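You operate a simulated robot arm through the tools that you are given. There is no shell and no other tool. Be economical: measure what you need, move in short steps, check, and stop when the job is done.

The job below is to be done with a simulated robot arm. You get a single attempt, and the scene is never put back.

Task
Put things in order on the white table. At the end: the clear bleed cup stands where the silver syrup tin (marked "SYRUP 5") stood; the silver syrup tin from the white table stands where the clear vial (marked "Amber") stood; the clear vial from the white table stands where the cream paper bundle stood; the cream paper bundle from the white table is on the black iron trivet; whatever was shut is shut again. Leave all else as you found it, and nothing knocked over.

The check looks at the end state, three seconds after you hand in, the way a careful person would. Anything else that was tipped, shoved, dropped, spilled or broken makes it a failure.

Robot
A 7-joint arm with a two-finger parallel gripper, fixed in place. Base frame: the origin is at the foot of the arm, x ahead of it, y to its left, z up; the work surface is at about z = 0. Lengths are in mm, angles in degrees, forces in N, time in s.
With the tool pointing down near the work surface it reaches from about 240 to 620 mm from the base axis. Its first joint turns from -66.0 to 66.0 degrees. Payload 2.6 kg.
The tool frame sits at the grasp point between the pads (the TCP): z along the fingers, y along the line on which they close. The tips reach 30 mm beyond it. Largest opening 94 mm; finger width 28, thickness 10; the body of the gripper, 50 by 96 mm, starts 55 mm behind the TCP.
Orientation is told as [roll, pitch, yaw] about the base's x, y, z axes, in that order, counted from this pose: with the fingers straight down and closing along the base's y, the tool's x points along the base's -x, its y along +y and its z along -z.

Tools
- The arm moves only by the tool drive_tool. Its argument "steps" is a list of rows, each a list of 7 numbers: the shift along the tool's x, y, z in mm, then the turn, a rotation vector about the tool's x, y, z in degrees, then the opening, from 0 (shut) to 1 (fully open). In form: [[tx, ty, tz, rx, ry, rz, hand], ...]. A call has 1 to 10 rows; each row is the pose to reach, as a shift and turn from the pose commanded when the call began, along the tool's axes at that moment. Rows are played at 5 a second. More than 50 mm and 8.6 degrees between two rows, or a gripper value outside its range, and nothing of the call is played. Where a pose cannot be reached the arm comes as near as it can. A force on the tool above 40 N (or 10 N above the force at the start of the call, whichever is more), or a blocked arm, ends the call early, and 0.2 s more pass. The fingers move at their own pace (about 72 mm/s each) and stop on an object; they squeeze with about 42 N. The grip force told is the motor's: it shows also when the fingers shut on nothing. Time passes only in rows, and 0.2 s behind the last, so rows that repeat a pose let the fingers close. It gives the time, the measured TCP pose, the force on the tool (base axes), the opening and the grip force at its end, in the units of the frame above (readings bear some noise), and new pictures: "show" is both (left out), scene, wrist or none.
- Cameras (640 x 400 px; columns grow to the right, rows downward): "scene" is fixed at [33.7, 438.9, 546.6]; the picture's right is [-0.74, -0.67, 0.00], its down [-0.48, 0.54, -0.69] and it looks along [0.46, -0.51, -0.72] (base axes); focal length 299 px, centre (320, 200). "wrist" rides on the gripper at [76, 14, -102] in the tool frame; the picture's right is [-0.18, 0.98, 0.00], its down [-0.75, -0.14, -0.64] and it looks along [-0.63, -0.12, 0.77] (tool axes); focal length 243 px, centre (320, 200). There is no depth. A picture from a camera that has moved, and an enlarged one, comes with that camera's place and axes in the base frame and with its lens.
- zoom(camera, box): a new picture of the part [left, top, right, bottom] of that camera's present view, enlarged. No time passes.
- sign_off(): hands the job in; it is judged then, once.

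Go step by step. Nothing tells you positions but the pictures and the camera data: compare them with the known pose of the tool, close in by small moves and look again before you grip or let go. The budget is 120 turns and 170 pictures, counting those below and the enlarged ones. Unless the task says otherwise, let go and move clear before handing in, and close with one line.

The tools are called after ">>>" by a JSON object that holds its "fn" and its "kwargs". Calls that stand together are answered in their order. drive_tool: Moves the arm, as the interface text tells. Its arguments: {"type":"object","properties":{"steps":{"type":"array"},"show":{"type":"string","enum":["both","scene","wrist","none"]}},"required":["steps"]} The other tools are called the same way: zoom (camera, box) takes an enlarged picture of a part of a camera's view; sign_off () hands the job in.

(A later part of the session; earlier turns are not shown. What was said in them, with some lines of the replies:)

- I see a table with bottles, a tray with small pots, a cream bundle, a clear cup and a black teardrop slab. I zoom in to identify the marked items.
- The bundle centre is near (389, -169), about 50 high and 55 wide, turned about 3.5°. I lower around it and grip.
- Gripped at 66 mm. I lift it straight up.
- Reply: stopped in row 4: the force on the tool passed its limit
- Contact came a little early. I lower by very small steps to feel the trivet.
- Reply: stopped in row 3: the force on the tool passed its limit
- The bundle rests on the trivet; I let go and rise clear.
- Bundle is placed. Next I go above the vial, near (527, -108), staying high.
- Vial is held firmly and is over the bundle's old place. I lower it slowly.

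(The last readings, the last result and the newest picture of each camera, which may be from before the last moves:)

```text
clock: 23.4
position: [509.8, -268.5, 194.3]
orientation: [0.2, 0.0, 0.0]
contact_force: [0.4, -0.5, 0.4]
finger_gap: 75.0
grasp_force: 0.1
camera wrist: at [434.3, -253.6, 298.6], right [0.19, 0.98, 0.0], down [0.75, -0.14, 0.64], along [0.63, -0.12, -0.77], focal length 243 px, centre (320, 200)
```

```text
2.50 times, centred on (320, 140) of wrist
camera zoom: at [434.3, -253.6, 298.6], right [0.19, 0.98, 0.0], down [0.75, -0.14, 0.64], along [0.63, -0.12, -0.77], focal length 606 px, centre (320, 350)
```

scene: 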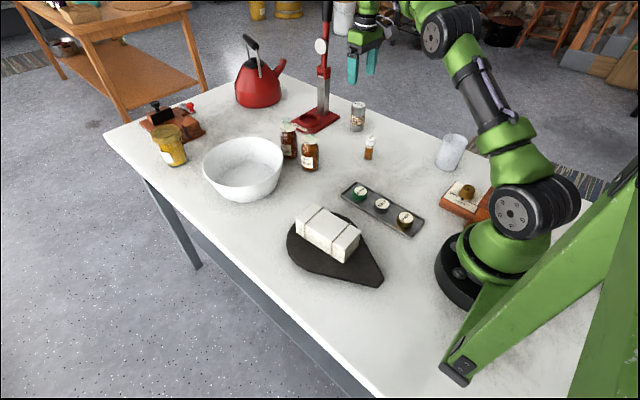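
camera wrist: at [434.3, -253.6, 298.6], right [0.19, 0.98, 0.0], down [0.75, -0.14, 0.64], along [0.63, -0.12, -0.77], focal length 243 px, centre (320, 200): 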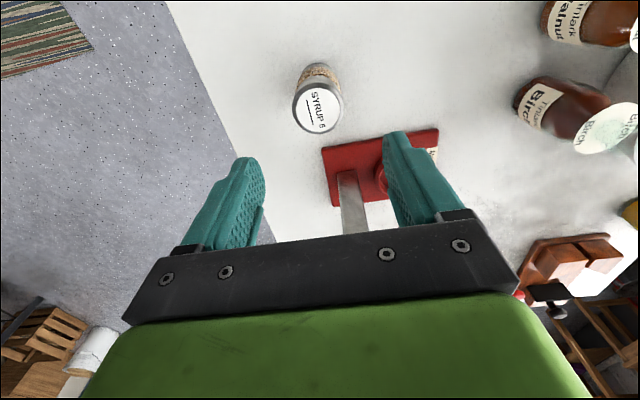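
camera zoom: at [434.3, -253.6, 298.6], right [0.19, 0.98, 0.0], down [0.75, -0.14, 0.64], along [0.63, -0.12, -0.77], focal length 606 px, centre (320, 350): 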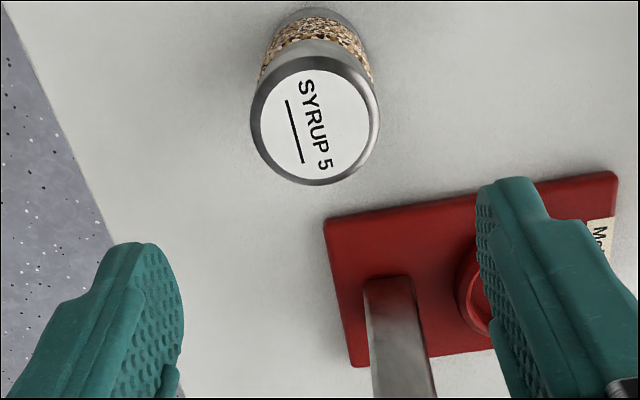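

>>> {"fn": "drive_tool", "kwargs": {"steps": [[1, -1, 40, 0, 0, 0, 0.8], [1, -1, 80, 0, 0, 0, 0.8], [1, -1, 115, 0, 0, 0, 0.8], [1, -1, 145, 0, 0, 0, 0.8], [1, -1, 145, 0, 0, 0, 0.8], [1, -1, 145, 0, 0, 0, 0.6], [1, -1, 145, 0, 0, 0, 0.3], [1, -1, 145, 0, 0, 0, 0.3], [1, -1, 145, 0, 0, 0, 0.3]]}}

>>> {"fn": "zoom", "kwargs": {"camera": "scene", "box": [300, 70, 420, 170]}}

```text
clock: 25.4
position: [510.4, -269.0, 50.8]
orientation: [0.1, -0.2, 0.0]
contact_force: [-0.4, 0.2, 0.2]
finger_gap: 45.0
grasp_force: 42.0
camera wrist: at [433.0, -254.1, 154.5], right [0.19, 0.98, 0.0], down [0.75, -0.14, 0.64], along [0.63, -0.12, -0.77], focal length 243 px, centre (320, 200)
```

scene: 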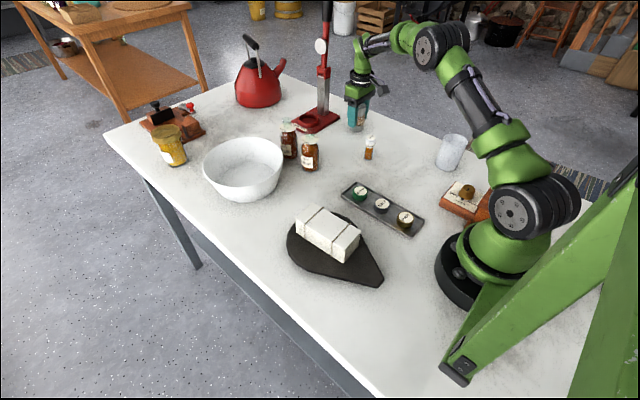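
wrist: 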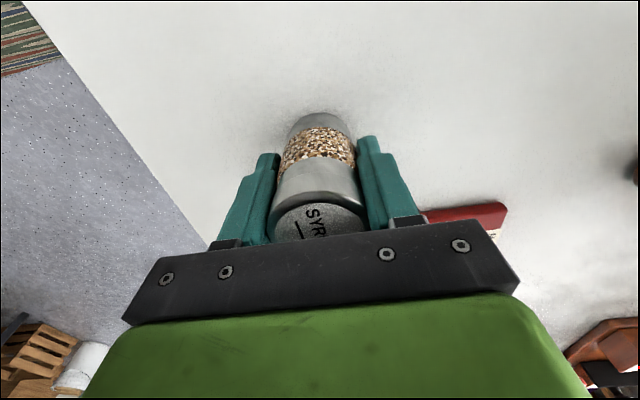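

```text
4.00 times, centred on (360, 120) of scene
camera zoom: at [33.7, 438.9, 546.6], right [-0.74, -0.67, 0.0], down [-0.48, 0.54, -0.69], along [0.46, -0.51, -0.72], focal length 1196 px, centre (160, 520)
```

zoom: 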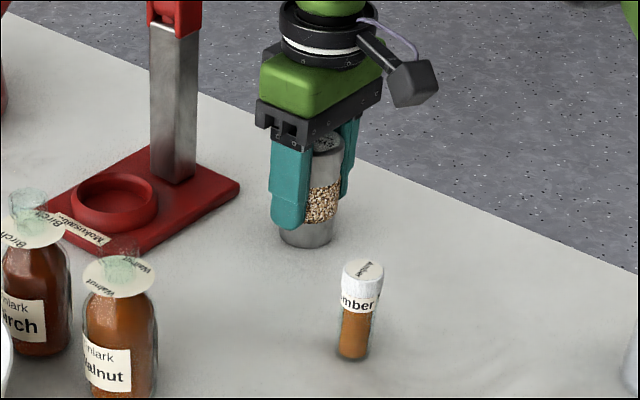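

>>> {"fn": "drive_tool", "kwargs": {"steps": [[0, 0, -10, 0, 0, 0, 0.3], [0, 0, -40, 0, 0, 0, 0.3], [0, 0, -80, 0, 0, 0, 0.3], [0, 0, -115, 0, 0, 0, 0.3], [-4, 40, -115, 0, 0, 0, 0.3], [-8, 80, -115, 0, 0, 0, 0.3], [-12, 120, -115, 0, 0, 0, 0.3], [-16, 160, -115, 0, 0, 0, 0.3], [-16, 160, -115, 0, 0, 0, 0.3]]}}

```text
clock: 27.4
position: [525.1, -109.6, 167.5]
orientation: [-0.1, -0.3, -0.1]
contact_force: [-0.1, -0.4, -1.6]
finger_gap: 45.2
grasp_force: 42.4
camera wrist: at [448.4, -94.8, 270.3], right [0.19, 0.98, 0.0], down [0.75, -0.14, 0.64], along [0.63, -0.12, -0.76], focal length 243 px, centre (320, 200)
```

scene: 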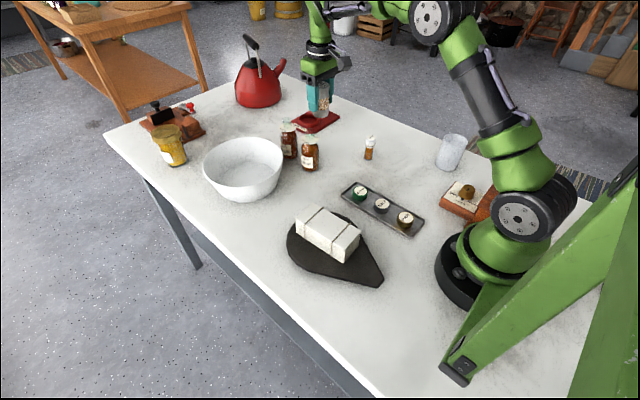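
wrist: 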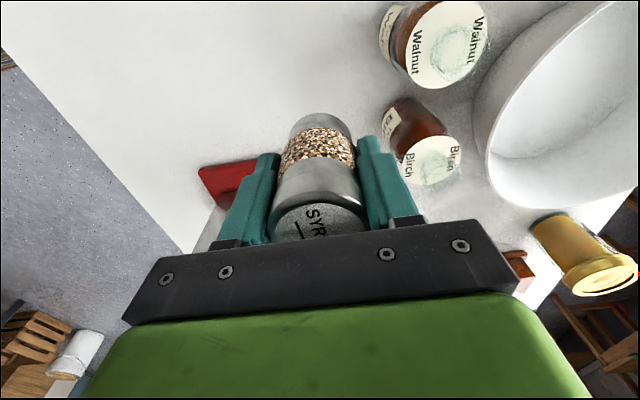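

>>> {"fn": "drive_tool", "kwargs": {"steps": [[0, 0, 40, 0, 0, 0, 0.3], [0, 0, 75, 0, 0, 0, 0.3], [0, 0, 100, 0, 0, 0, 0.3], [0, 0, 108, 0, 0, 0, 0.3], [0, 0, 112, 0, 0, 0, 0.3], [0, 0, 114, 0, 0, 0, 0.3], [0, 0, 115, 0, 0, 0, 0.3], [0, 0, 115, 0, 0, 0, 0.3]]}}

>>> {"fn": "zoom", "kwargs": {"camera": "scene", "box": [270, 80, 390, 180]}}

```text
clock: 29.1
position: [524.8, -110.2, 52.0]
orientation: [0.0, -0.2, -0.1]
contact_force: [-0.8, -0.2, -1.5]
finger_gap: 45.3
grasp_force: 41.8
camera wrist: at [448.6, -94.5, 155.0], right [0.19, 0.98, 0.0], down [0.75, -0.14, 0.64], along [0.63, -0.12, -0.76], focal length 243 px, centre (320, 200)
```

scene: 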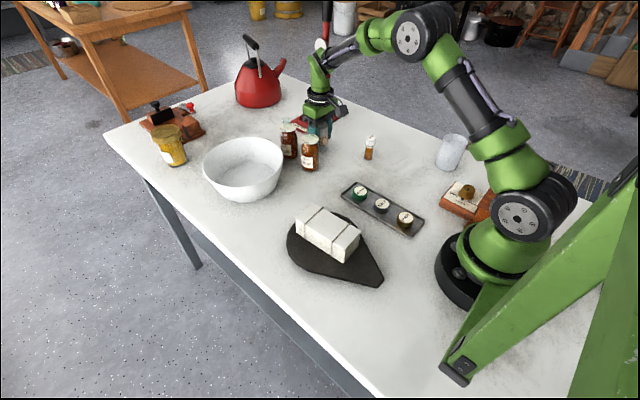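
wrist: 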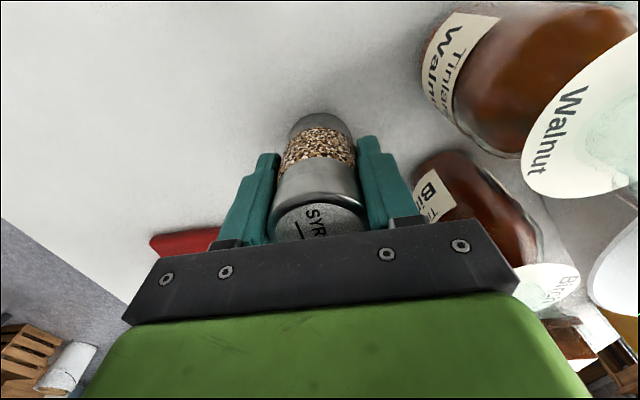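

```text
4.00 times, centred on (330, 130) of scene
camera zoom: at [33.7, 438.9, 546.6], right [-0.74, -0.67, 0.0], down [-0.48, 0.54, -0.69], along [0.46, -0.51, -0.72], focal length 1196 px, centre (280, 480)
```

zoom: 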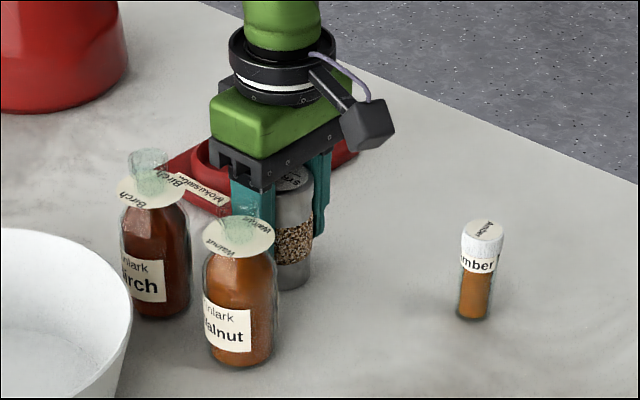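

>>> {"fn": "drive_tool", "kwargs": {"steps": [[0, 0, 0.5, 0, 0, 0, 0.3], [0, 0, 1, 0, 0, 0, 0.3], [0, 0, 1.2, 0, 0, 0, 0.3], [0, 0, 1.2, 0, 0, 0, 0.3]], "show": "none"}}

```text
clock: 30.1
position: [525.9, -109.4, 52.0]
orientation: [0.0, -0.3, 0.0]
contact_force: [-3.1, -0.8, 12.6]
finger_gap: 45.1
grasp_force: 42.0
```

The tin touches the table now. I let go, opening to a modest gap, and rise.

>>> {"fn": "drive_tool", "kwargs": {"steps": [[0, 0, 0.3, 0, 0, 0, 0.55], [0, 0, 0.3, 0, 0, 0, 0.68], [0, 0, 0.3, 0, 0, 0, 0.68], [0, 0, -20, 0, 0, 0, 0.68], [0, 0, -60, 0, 0, 0, 0.68], [0, 0, -100, 0, 0, 0, 0.8], [0, 0, -140, 0, 0, 0, 0.8], [0, 0, -140, 0, 0, 0, 0.8]]}}

>>> {"fn": "zoom", "kwargs": {"camera": "scene", "box": [270, 80, 390, 180]}}

>>> {"fn": "zoom", "kwargs": {"camera": "scene", "box": [400, 115, 560, 215]}}

```text
clock: 31.9
position: [525.3, -110.4, 190.1]
orientation: [0.0, -0.2, -0.2]
contact_force: [-0.5, -0.3, -0.3]
finger_gap: 75.3
grasp_force: 0.1
camera wrist: at [448.6, -94.4, 294.1], right [0.19, 0.98, 0.0], down [0.75, -0.14, 0.64], along [0.63, -0.12, -0.76], focal length 243 px, centre (320, 200)
```

scene: 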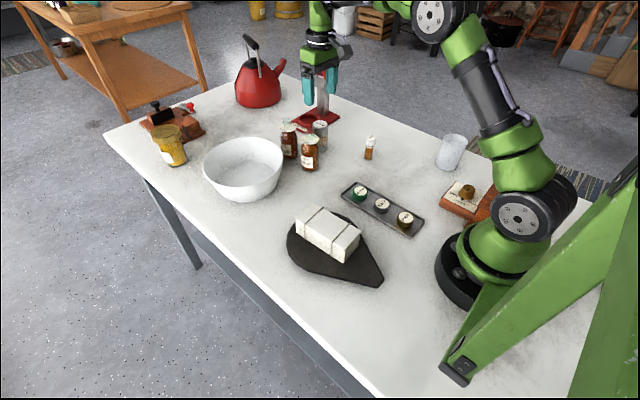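
wrist: 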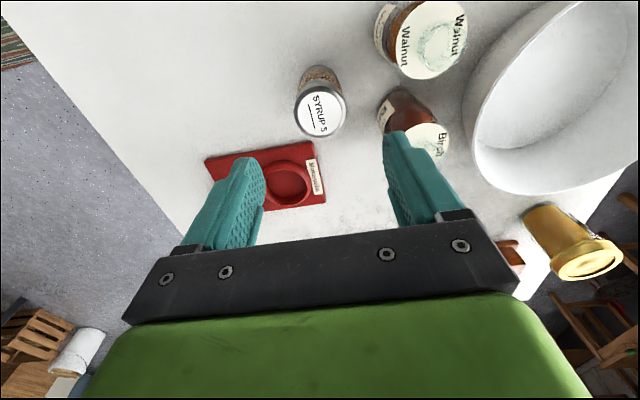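

```text
4.00 times, centred on (330, 130) of scene
camera zoom: at [33.7, 438.9, 546.6], right [-0.74, -0.67, 0.0], down [-0.48, 0.54, -0.69], along [0.46, -0.51, -0.72], focal length 1196 px, centre (280, 480)
```

zoom: 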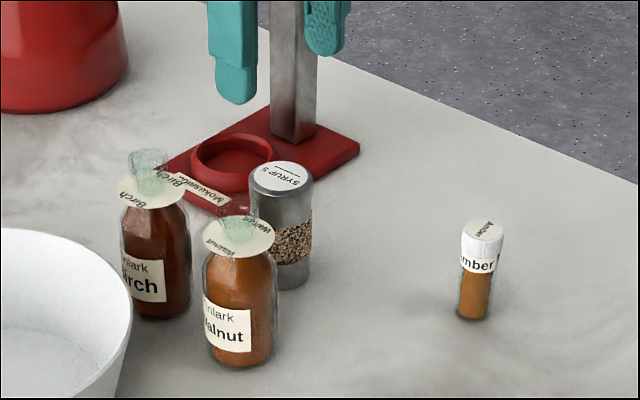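

```text
4.00 times, centred on (480, 165) of scene
camera zoom: at [33.7, 438.9, 546.6], right [-0.74, -0.67, 0.0], down [-0.48, 0.54, -0.69], along [0.46, -0.51, -0.72], focal length 1196 px, centre (-320, 340)
```

zoom: 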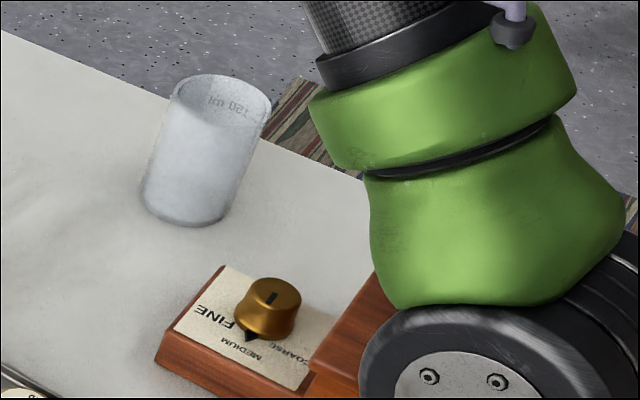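

Tin stands well. The cup is near (207, -289), about 84 tall and 62 across. I move above it.

>>> {"fn": "drive_tool", "kwargs": {"steps": [[35.4, -19.8, 0, 0, 0, 0, 1], [70.9, -39.7, 0, 0, 0, 0, 1], [106.3, -59.5, 0, 0, 0, 0, 1], [141.8, -79.3, 0, 0, 0, 0, 1], [177.2, -99, 0, 0, 0, 0, 1], [212.6, -119, 0, 0, 0, 0, 1], [248, -138.8, 0, 0, 0, 0, 1], [283.5, -158.6, 0, 0, 0, 0, 1], [319, -178.5, 0, 0, 0, 0, 1], [319, -178.5, 0, 0, 0, 0, 1]]}}

>>> {"fn": "zoom", "kwargs": {"camera": "wrist", "box": [220, 60, 420, 220]}}

```text
clock: 34.1
position: [205.6, -288.2, 188.6]
orientation: [0.1, -0.2, -0.1]
contact_force: [-0.1, 0.0, -0.2]
finger_gap: 93.7
grasp_force: 0.1
camera wrist: at [129.3, -273.0, 291.9], right [0.18, 0.98, 0.0], down [0.75, -0.14, 0.64], along [0.63, -0.12, -0.76], focal length 243 px, centre (320, 200)
```

scene: 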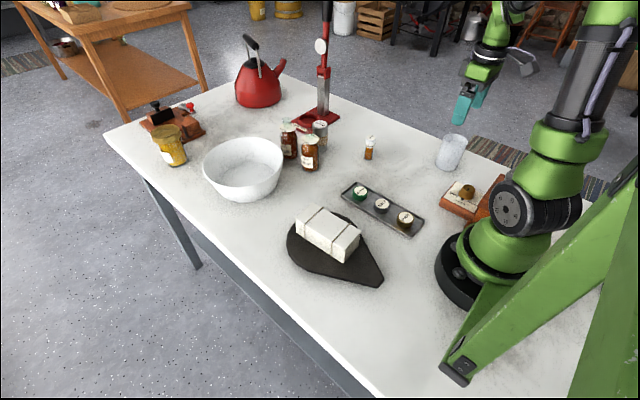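
wrist: 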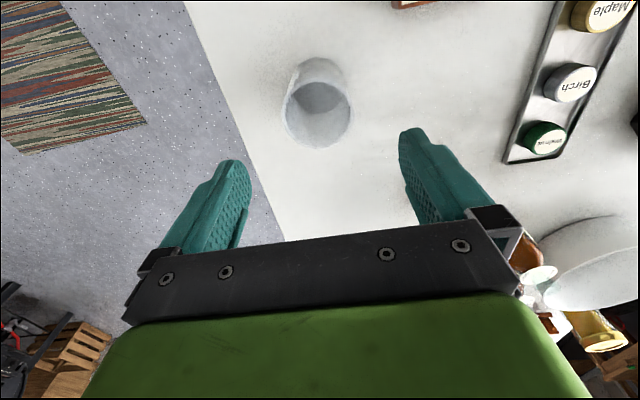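

```text
2.50 times, centred on (320, 140) of wrist
camera zoom: at [129.3, -273.0, 291.9], right [0.18, 0.98, 0.0], down [0.75, -0.14, 0.64], along [0.63, -0.12, -0.76], focal length 606 px, centre (320, 350)
```

zoom: 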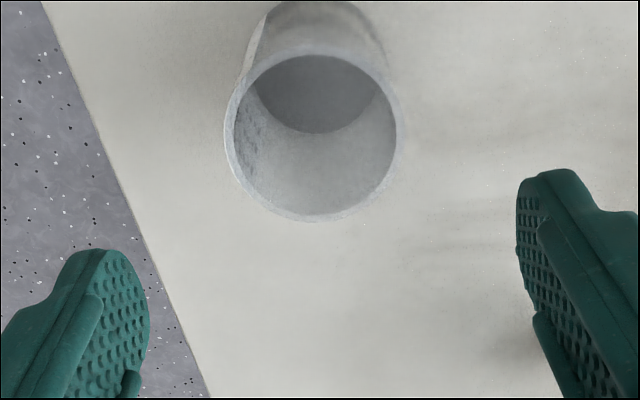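

>>> {"fn": "drive_tool", "kwargs": {"steps": [[0, -1, 40, 0, 0, 0, 1], [0, -1, 80, 0, 0, 0, 1], [0, -1, 110, 0, 0, 0, 1], [0, -1, 138, 0, 0, 0, 1], [0, -1, 138, 0, 0, 0, 1]]}}

>>> {"fn": "zoom", "kwargs": {"camera": "scene", "box": [400, 100, 560, 200]}}

```text
clock: 35.4
position: [206.2, -290.2, 49.9]
orientation: [0.1, -0.3, 0.0]
contact_force: [-0.5, -0.1, 1.2]
finger_gap: 94.2
grasp_force: 0.1
camera wrist: at [129.5, -274.0, 153.8], right [0.19, 0.98, 0.0], down [0.75, -0.14, 0.64], along [0.63, -0.12, -0.76], focal length 243 px, centre (320, 200)
```

scene: 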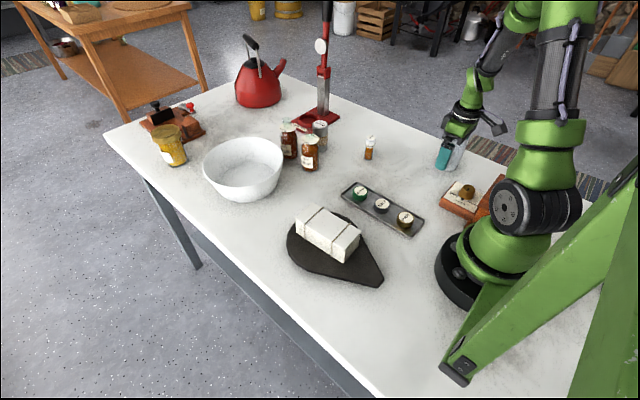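
wrist: 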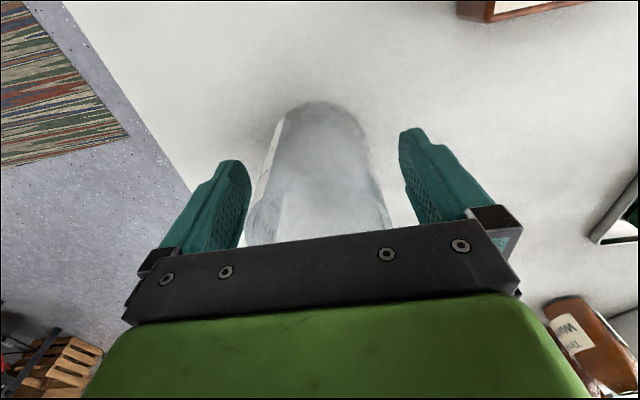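

```text
4.00 times, centred on (480, 150) of scene
camera zoom: at [33.7, 438.9, 546.6], right [-0.74, -0.67, 0.0], down [-0.48, 0.54, -0.69], along [0.46, -0.51, -0.72], focal length 1196 px, centre (-320, 400)
```

zoom: 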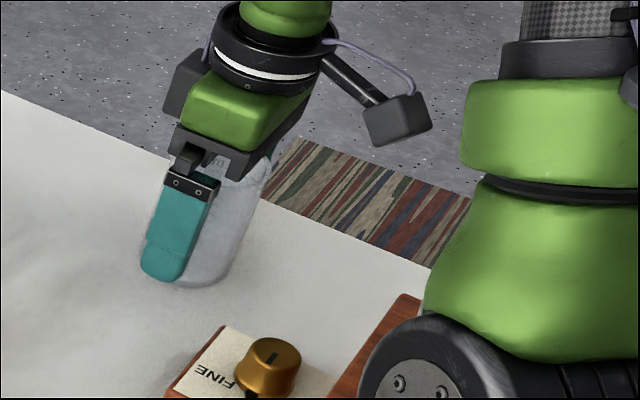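

>>> {"fn": "drive_tool", "kwargs": {"steps": [[0, 0, 0, 0, 0, 0, 0.8], [0, 0, 0, 0, 0, 0, 0.65], [0, 0, 0, 0, 0, 0, 0.55], [0, 0, 0, 0, 0, 0, 0.55], [0, 0, 0, 0, 0, 0, 0.55]]}}

```text
clock: 36.5
position: [206.6, -289.3, 50.1]
orientation: [0.1, -0.2, -0.2]
contact_force: [-0.2, -0.3, 1.5]
finger_gap: 64.7
grasp_force: 42.1
camera wrist: at [129.5, -274.0, 154.2], right [0.19, 0.98, 0.0], down [0.75, -0.14, 0.64], along [0.63, -0.12, -0.76], focal length 243 px, centre (320, 200)
```

scene: 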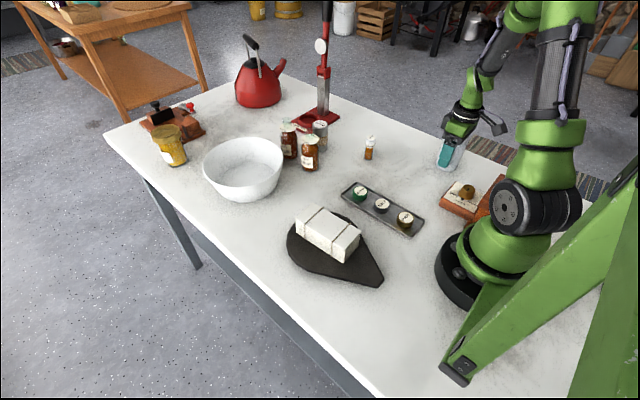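
wrist: 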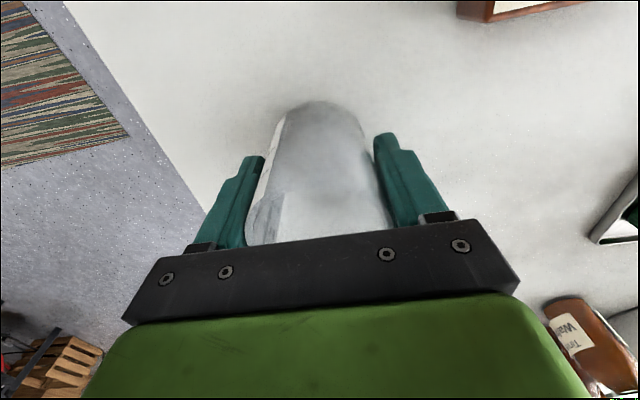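

>>> {"fn": "drive_tool", "kwargs": {"steps": [[0, 0, -10, 0, 0, 0, 0.55], [0, 0, -40, 0, 0, 0, 0.55], [0, 0, -80, 0, 0, 0, 0.55], [0, 0, -110, 0, 0, 0, 0.55], [-40, 2.5, -110, 0, 0, 0, 0.55], [-80, 5, -110, 0, 0, 0, 0.55], [-120, 8, -110, 0, 0, 0, 0.55], [-160, 11, -110, 0, 0, 0, 0.55], [-160, 11, -110, 0, 0, 0, 0.55]], "show": "scene"}}

```text
clock: 38.5
position: [367.4, -277.3, 159.9]
orientation: [0.1, -0.2, -0.1]
contact_force: [-0.3, -0.5, -1.1]
finger_gap: 64.6
grasp_force: 41.9
```

scene: 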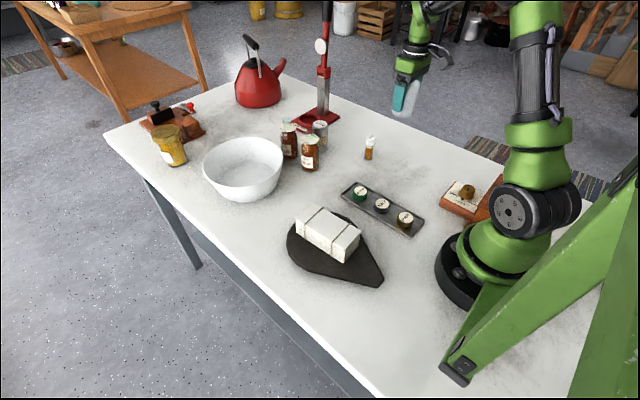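

>>> {"fn": "drive_tool", "kwargs": {"steps": [[-40, 2, 0, 0, 0, 0, 0.55], [-80, 4, 0, 0, 0, 0, 0.55], [-120, 6, 0, 0, 0, 0, 0.55], [-143, 8, 0, 0, 0, 0, 0.55], [-143, 8, 40, 0, 0, 0, 0.55], [-143, 8, 75, 0, 0, 0, 0.55], [-143, 8, 98, 0, 0, 0, 0.55], [-143, 8, 105, 0, 0, 0, 0.55], [-143, 8, 108, 0, 0, 0, 0.55], [-143, 8, 108, 0, 0, 0, 0.55]]}}

>>> {"fn": "zoom", "kwargs": {"camera": "scene", "box": [300, 70, 420, 170]}}

```text
clock: 40.8
position: [508.2, -270.3, 53.1]
orientation: [0.0, -0.3, -0.1]
contact_force: [-0.6, 0.3, -0.5]
finger_gap: 64.5
grasp_force: 42.5
camera wrist: at [432.6, -254.6, 156.6], right [0.19, 0.98, 0.0], down [0.75, -0.14, 0.64], along [0.63, -0.12, -0.76], focal length 243 px, centre (320, 200)
```

scene: 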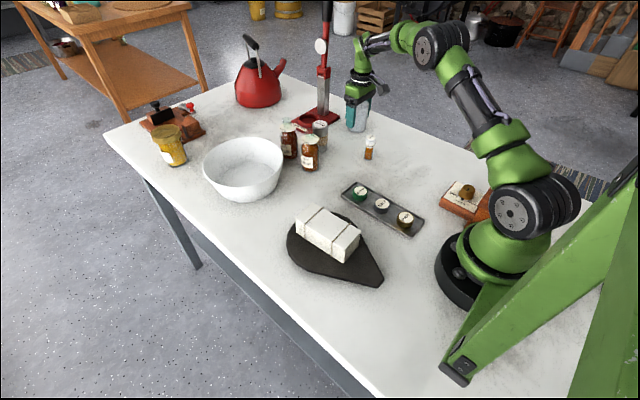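
wrist: 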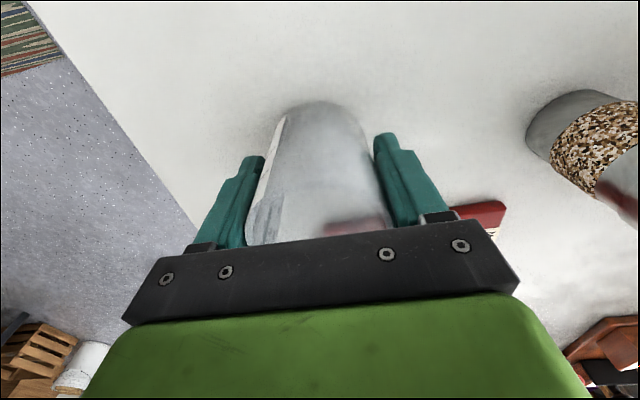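

```text
4.00 times, centred on (360, 120) of scene
camera zoom: at [33.7, 438.9, 546.6], right [-0.74, -0.67, 0.0], down [-0.48, 0.54, -0.69], along [0.46, -0.51, -0.72], focal length 1196 px, centre (160, 520)
```

zoom: 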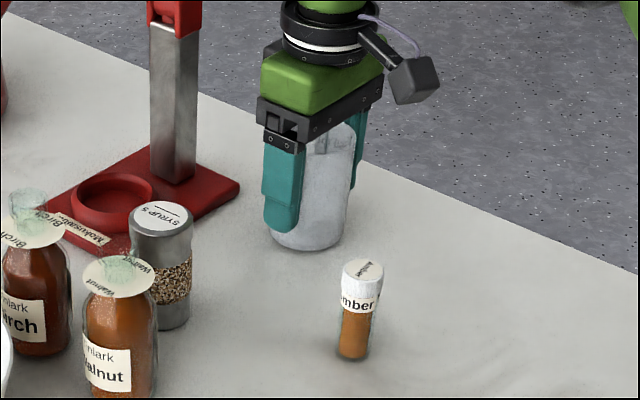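

Cup is over the tin's old spot, a few mm up. I lower it by tiny steps to touch.

>>> {"fn": "drive_tool", "kwargs": {"steps": [[0, 0, 0.7, 0, 0, 0, 0.55], [0, 0, 1.4, 0, 0, 0, 0.55], [0, 0, 2, 0, 0, 0, 0.55], [0, 0, 2.5, 0, 0, 0, 0.55], [0, 0, 2.5, 0, 0, 0, 0.55]], "show": "none"}}

```text
clock: 42.0
position: [508.3, -269.7, 53.0]
orientation: [0.1, -0.2, -0.1]
contact_force: [-0.3, -0.3, -0.9]
finger_gap: 64.6
grasp_force: 42.3
```

>>> {"fn": "drive_tool", "kwargs": {"steps": [[0, 0, 0.5, 0, 0, 0, 0.55], [0, 0, 1, 0, 0, 0, 0.55], [0, 0, 1, 0, 0, 0, 0.55]], "show": "none"}}

```text
clock: 42.8
position: [510.2, -269.6, 51.7]
orientation: [0.1, -0.2, -0.1]
contact_force: [-0.5, 1.2, 1.7]
finger_gap: 64.6
grasp_force: 42.3
```

>>> {"fn": "drive_tool", "kwargs": {"steps": [[0, 0, 0.3, 0, 0, 0, 0.55], [0, 0, 0.3, 0, 0, 0, 0.8], [0, 0, 0.3, 0, 0, 0, 0.98], [0, 0, 0.3, 0, 0, 0, 0.98], [0, 0, -20, 0, 0, 0, 0.98], [0, 0, -60, 0, 0, 0, 0.98], [0, 0, -100, 0, 0, 0, 0.98], [0, 0, -140, 0, 0, 0, 0.98], [0, 0, -140, 0, 0, 0, 0.98]]}}

>>> {"fn": "zoom", "kwargs": {"camera": "scene", "box": [270, 70, 430, 180]}}

```text
clock: 44.8
position: [509.3, -271.4, 191.8]
orientation: [0.0, -0.1, 0.0]
contact_force: [0.3, 0.3, 0.6]
finger_gap: 92.0
grasp_force: 0.0
camera wrist: at [432.0, -255.8, 295.2], right [0.18, 0.98, 0.0], down [0.75, -0.14, 0.64], along [0.63, -0.12, -0.76], focal length 243 px, centre (320, 200)
```

scene: 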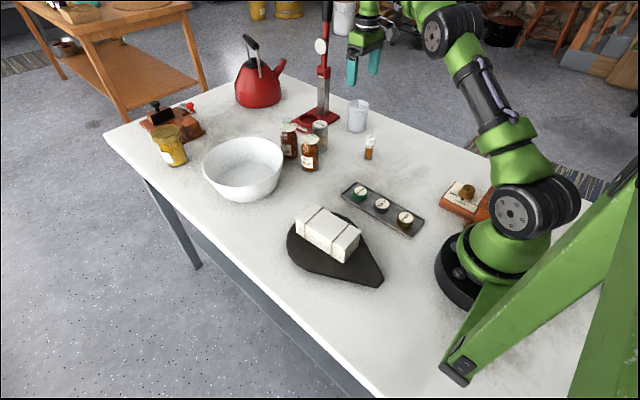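
wrist: 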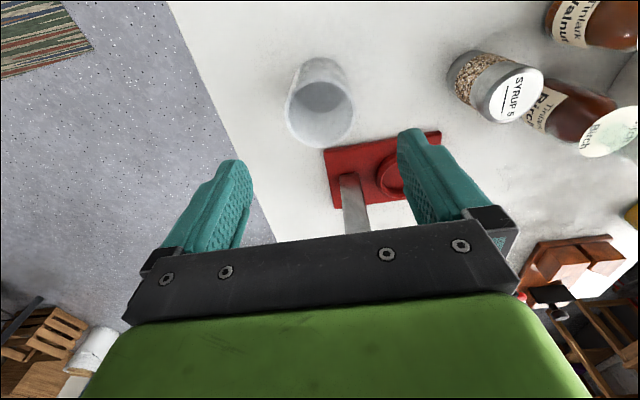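

```text
3.64 times, centred on (350, 125) of scene
camera zoom: at [33.7, 438.9, 546.6], right [-0.74, -0.67, 0.0], down [-0.48, 0.54, -0.69], along [0.46, -0.51, -0.72], focal length 1088 px, centre (211, 473)
```

zoom: 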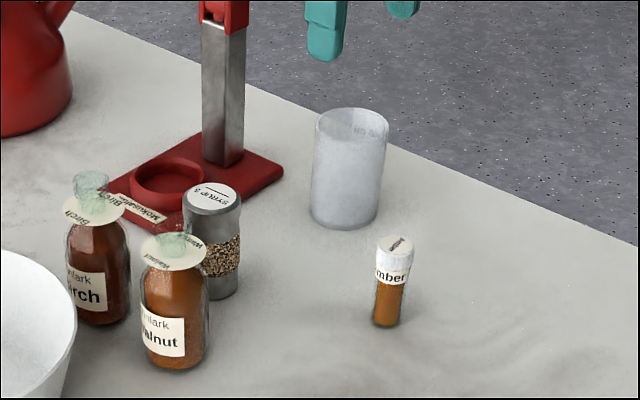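

All four items stand upright in their new places, nothing else has moved, and the arm is clear, so I hand in.

>>> {"fn": "sign_off", "kwargs": {}}

```text
The job is handed in.
```

The job is handed in: the cup is where the tin stood, the tin where the vial stood, the vial where the bundle stood, and the bundle is on the trivet; I opened nothing, and in the last pictures everything else looked as I found it.
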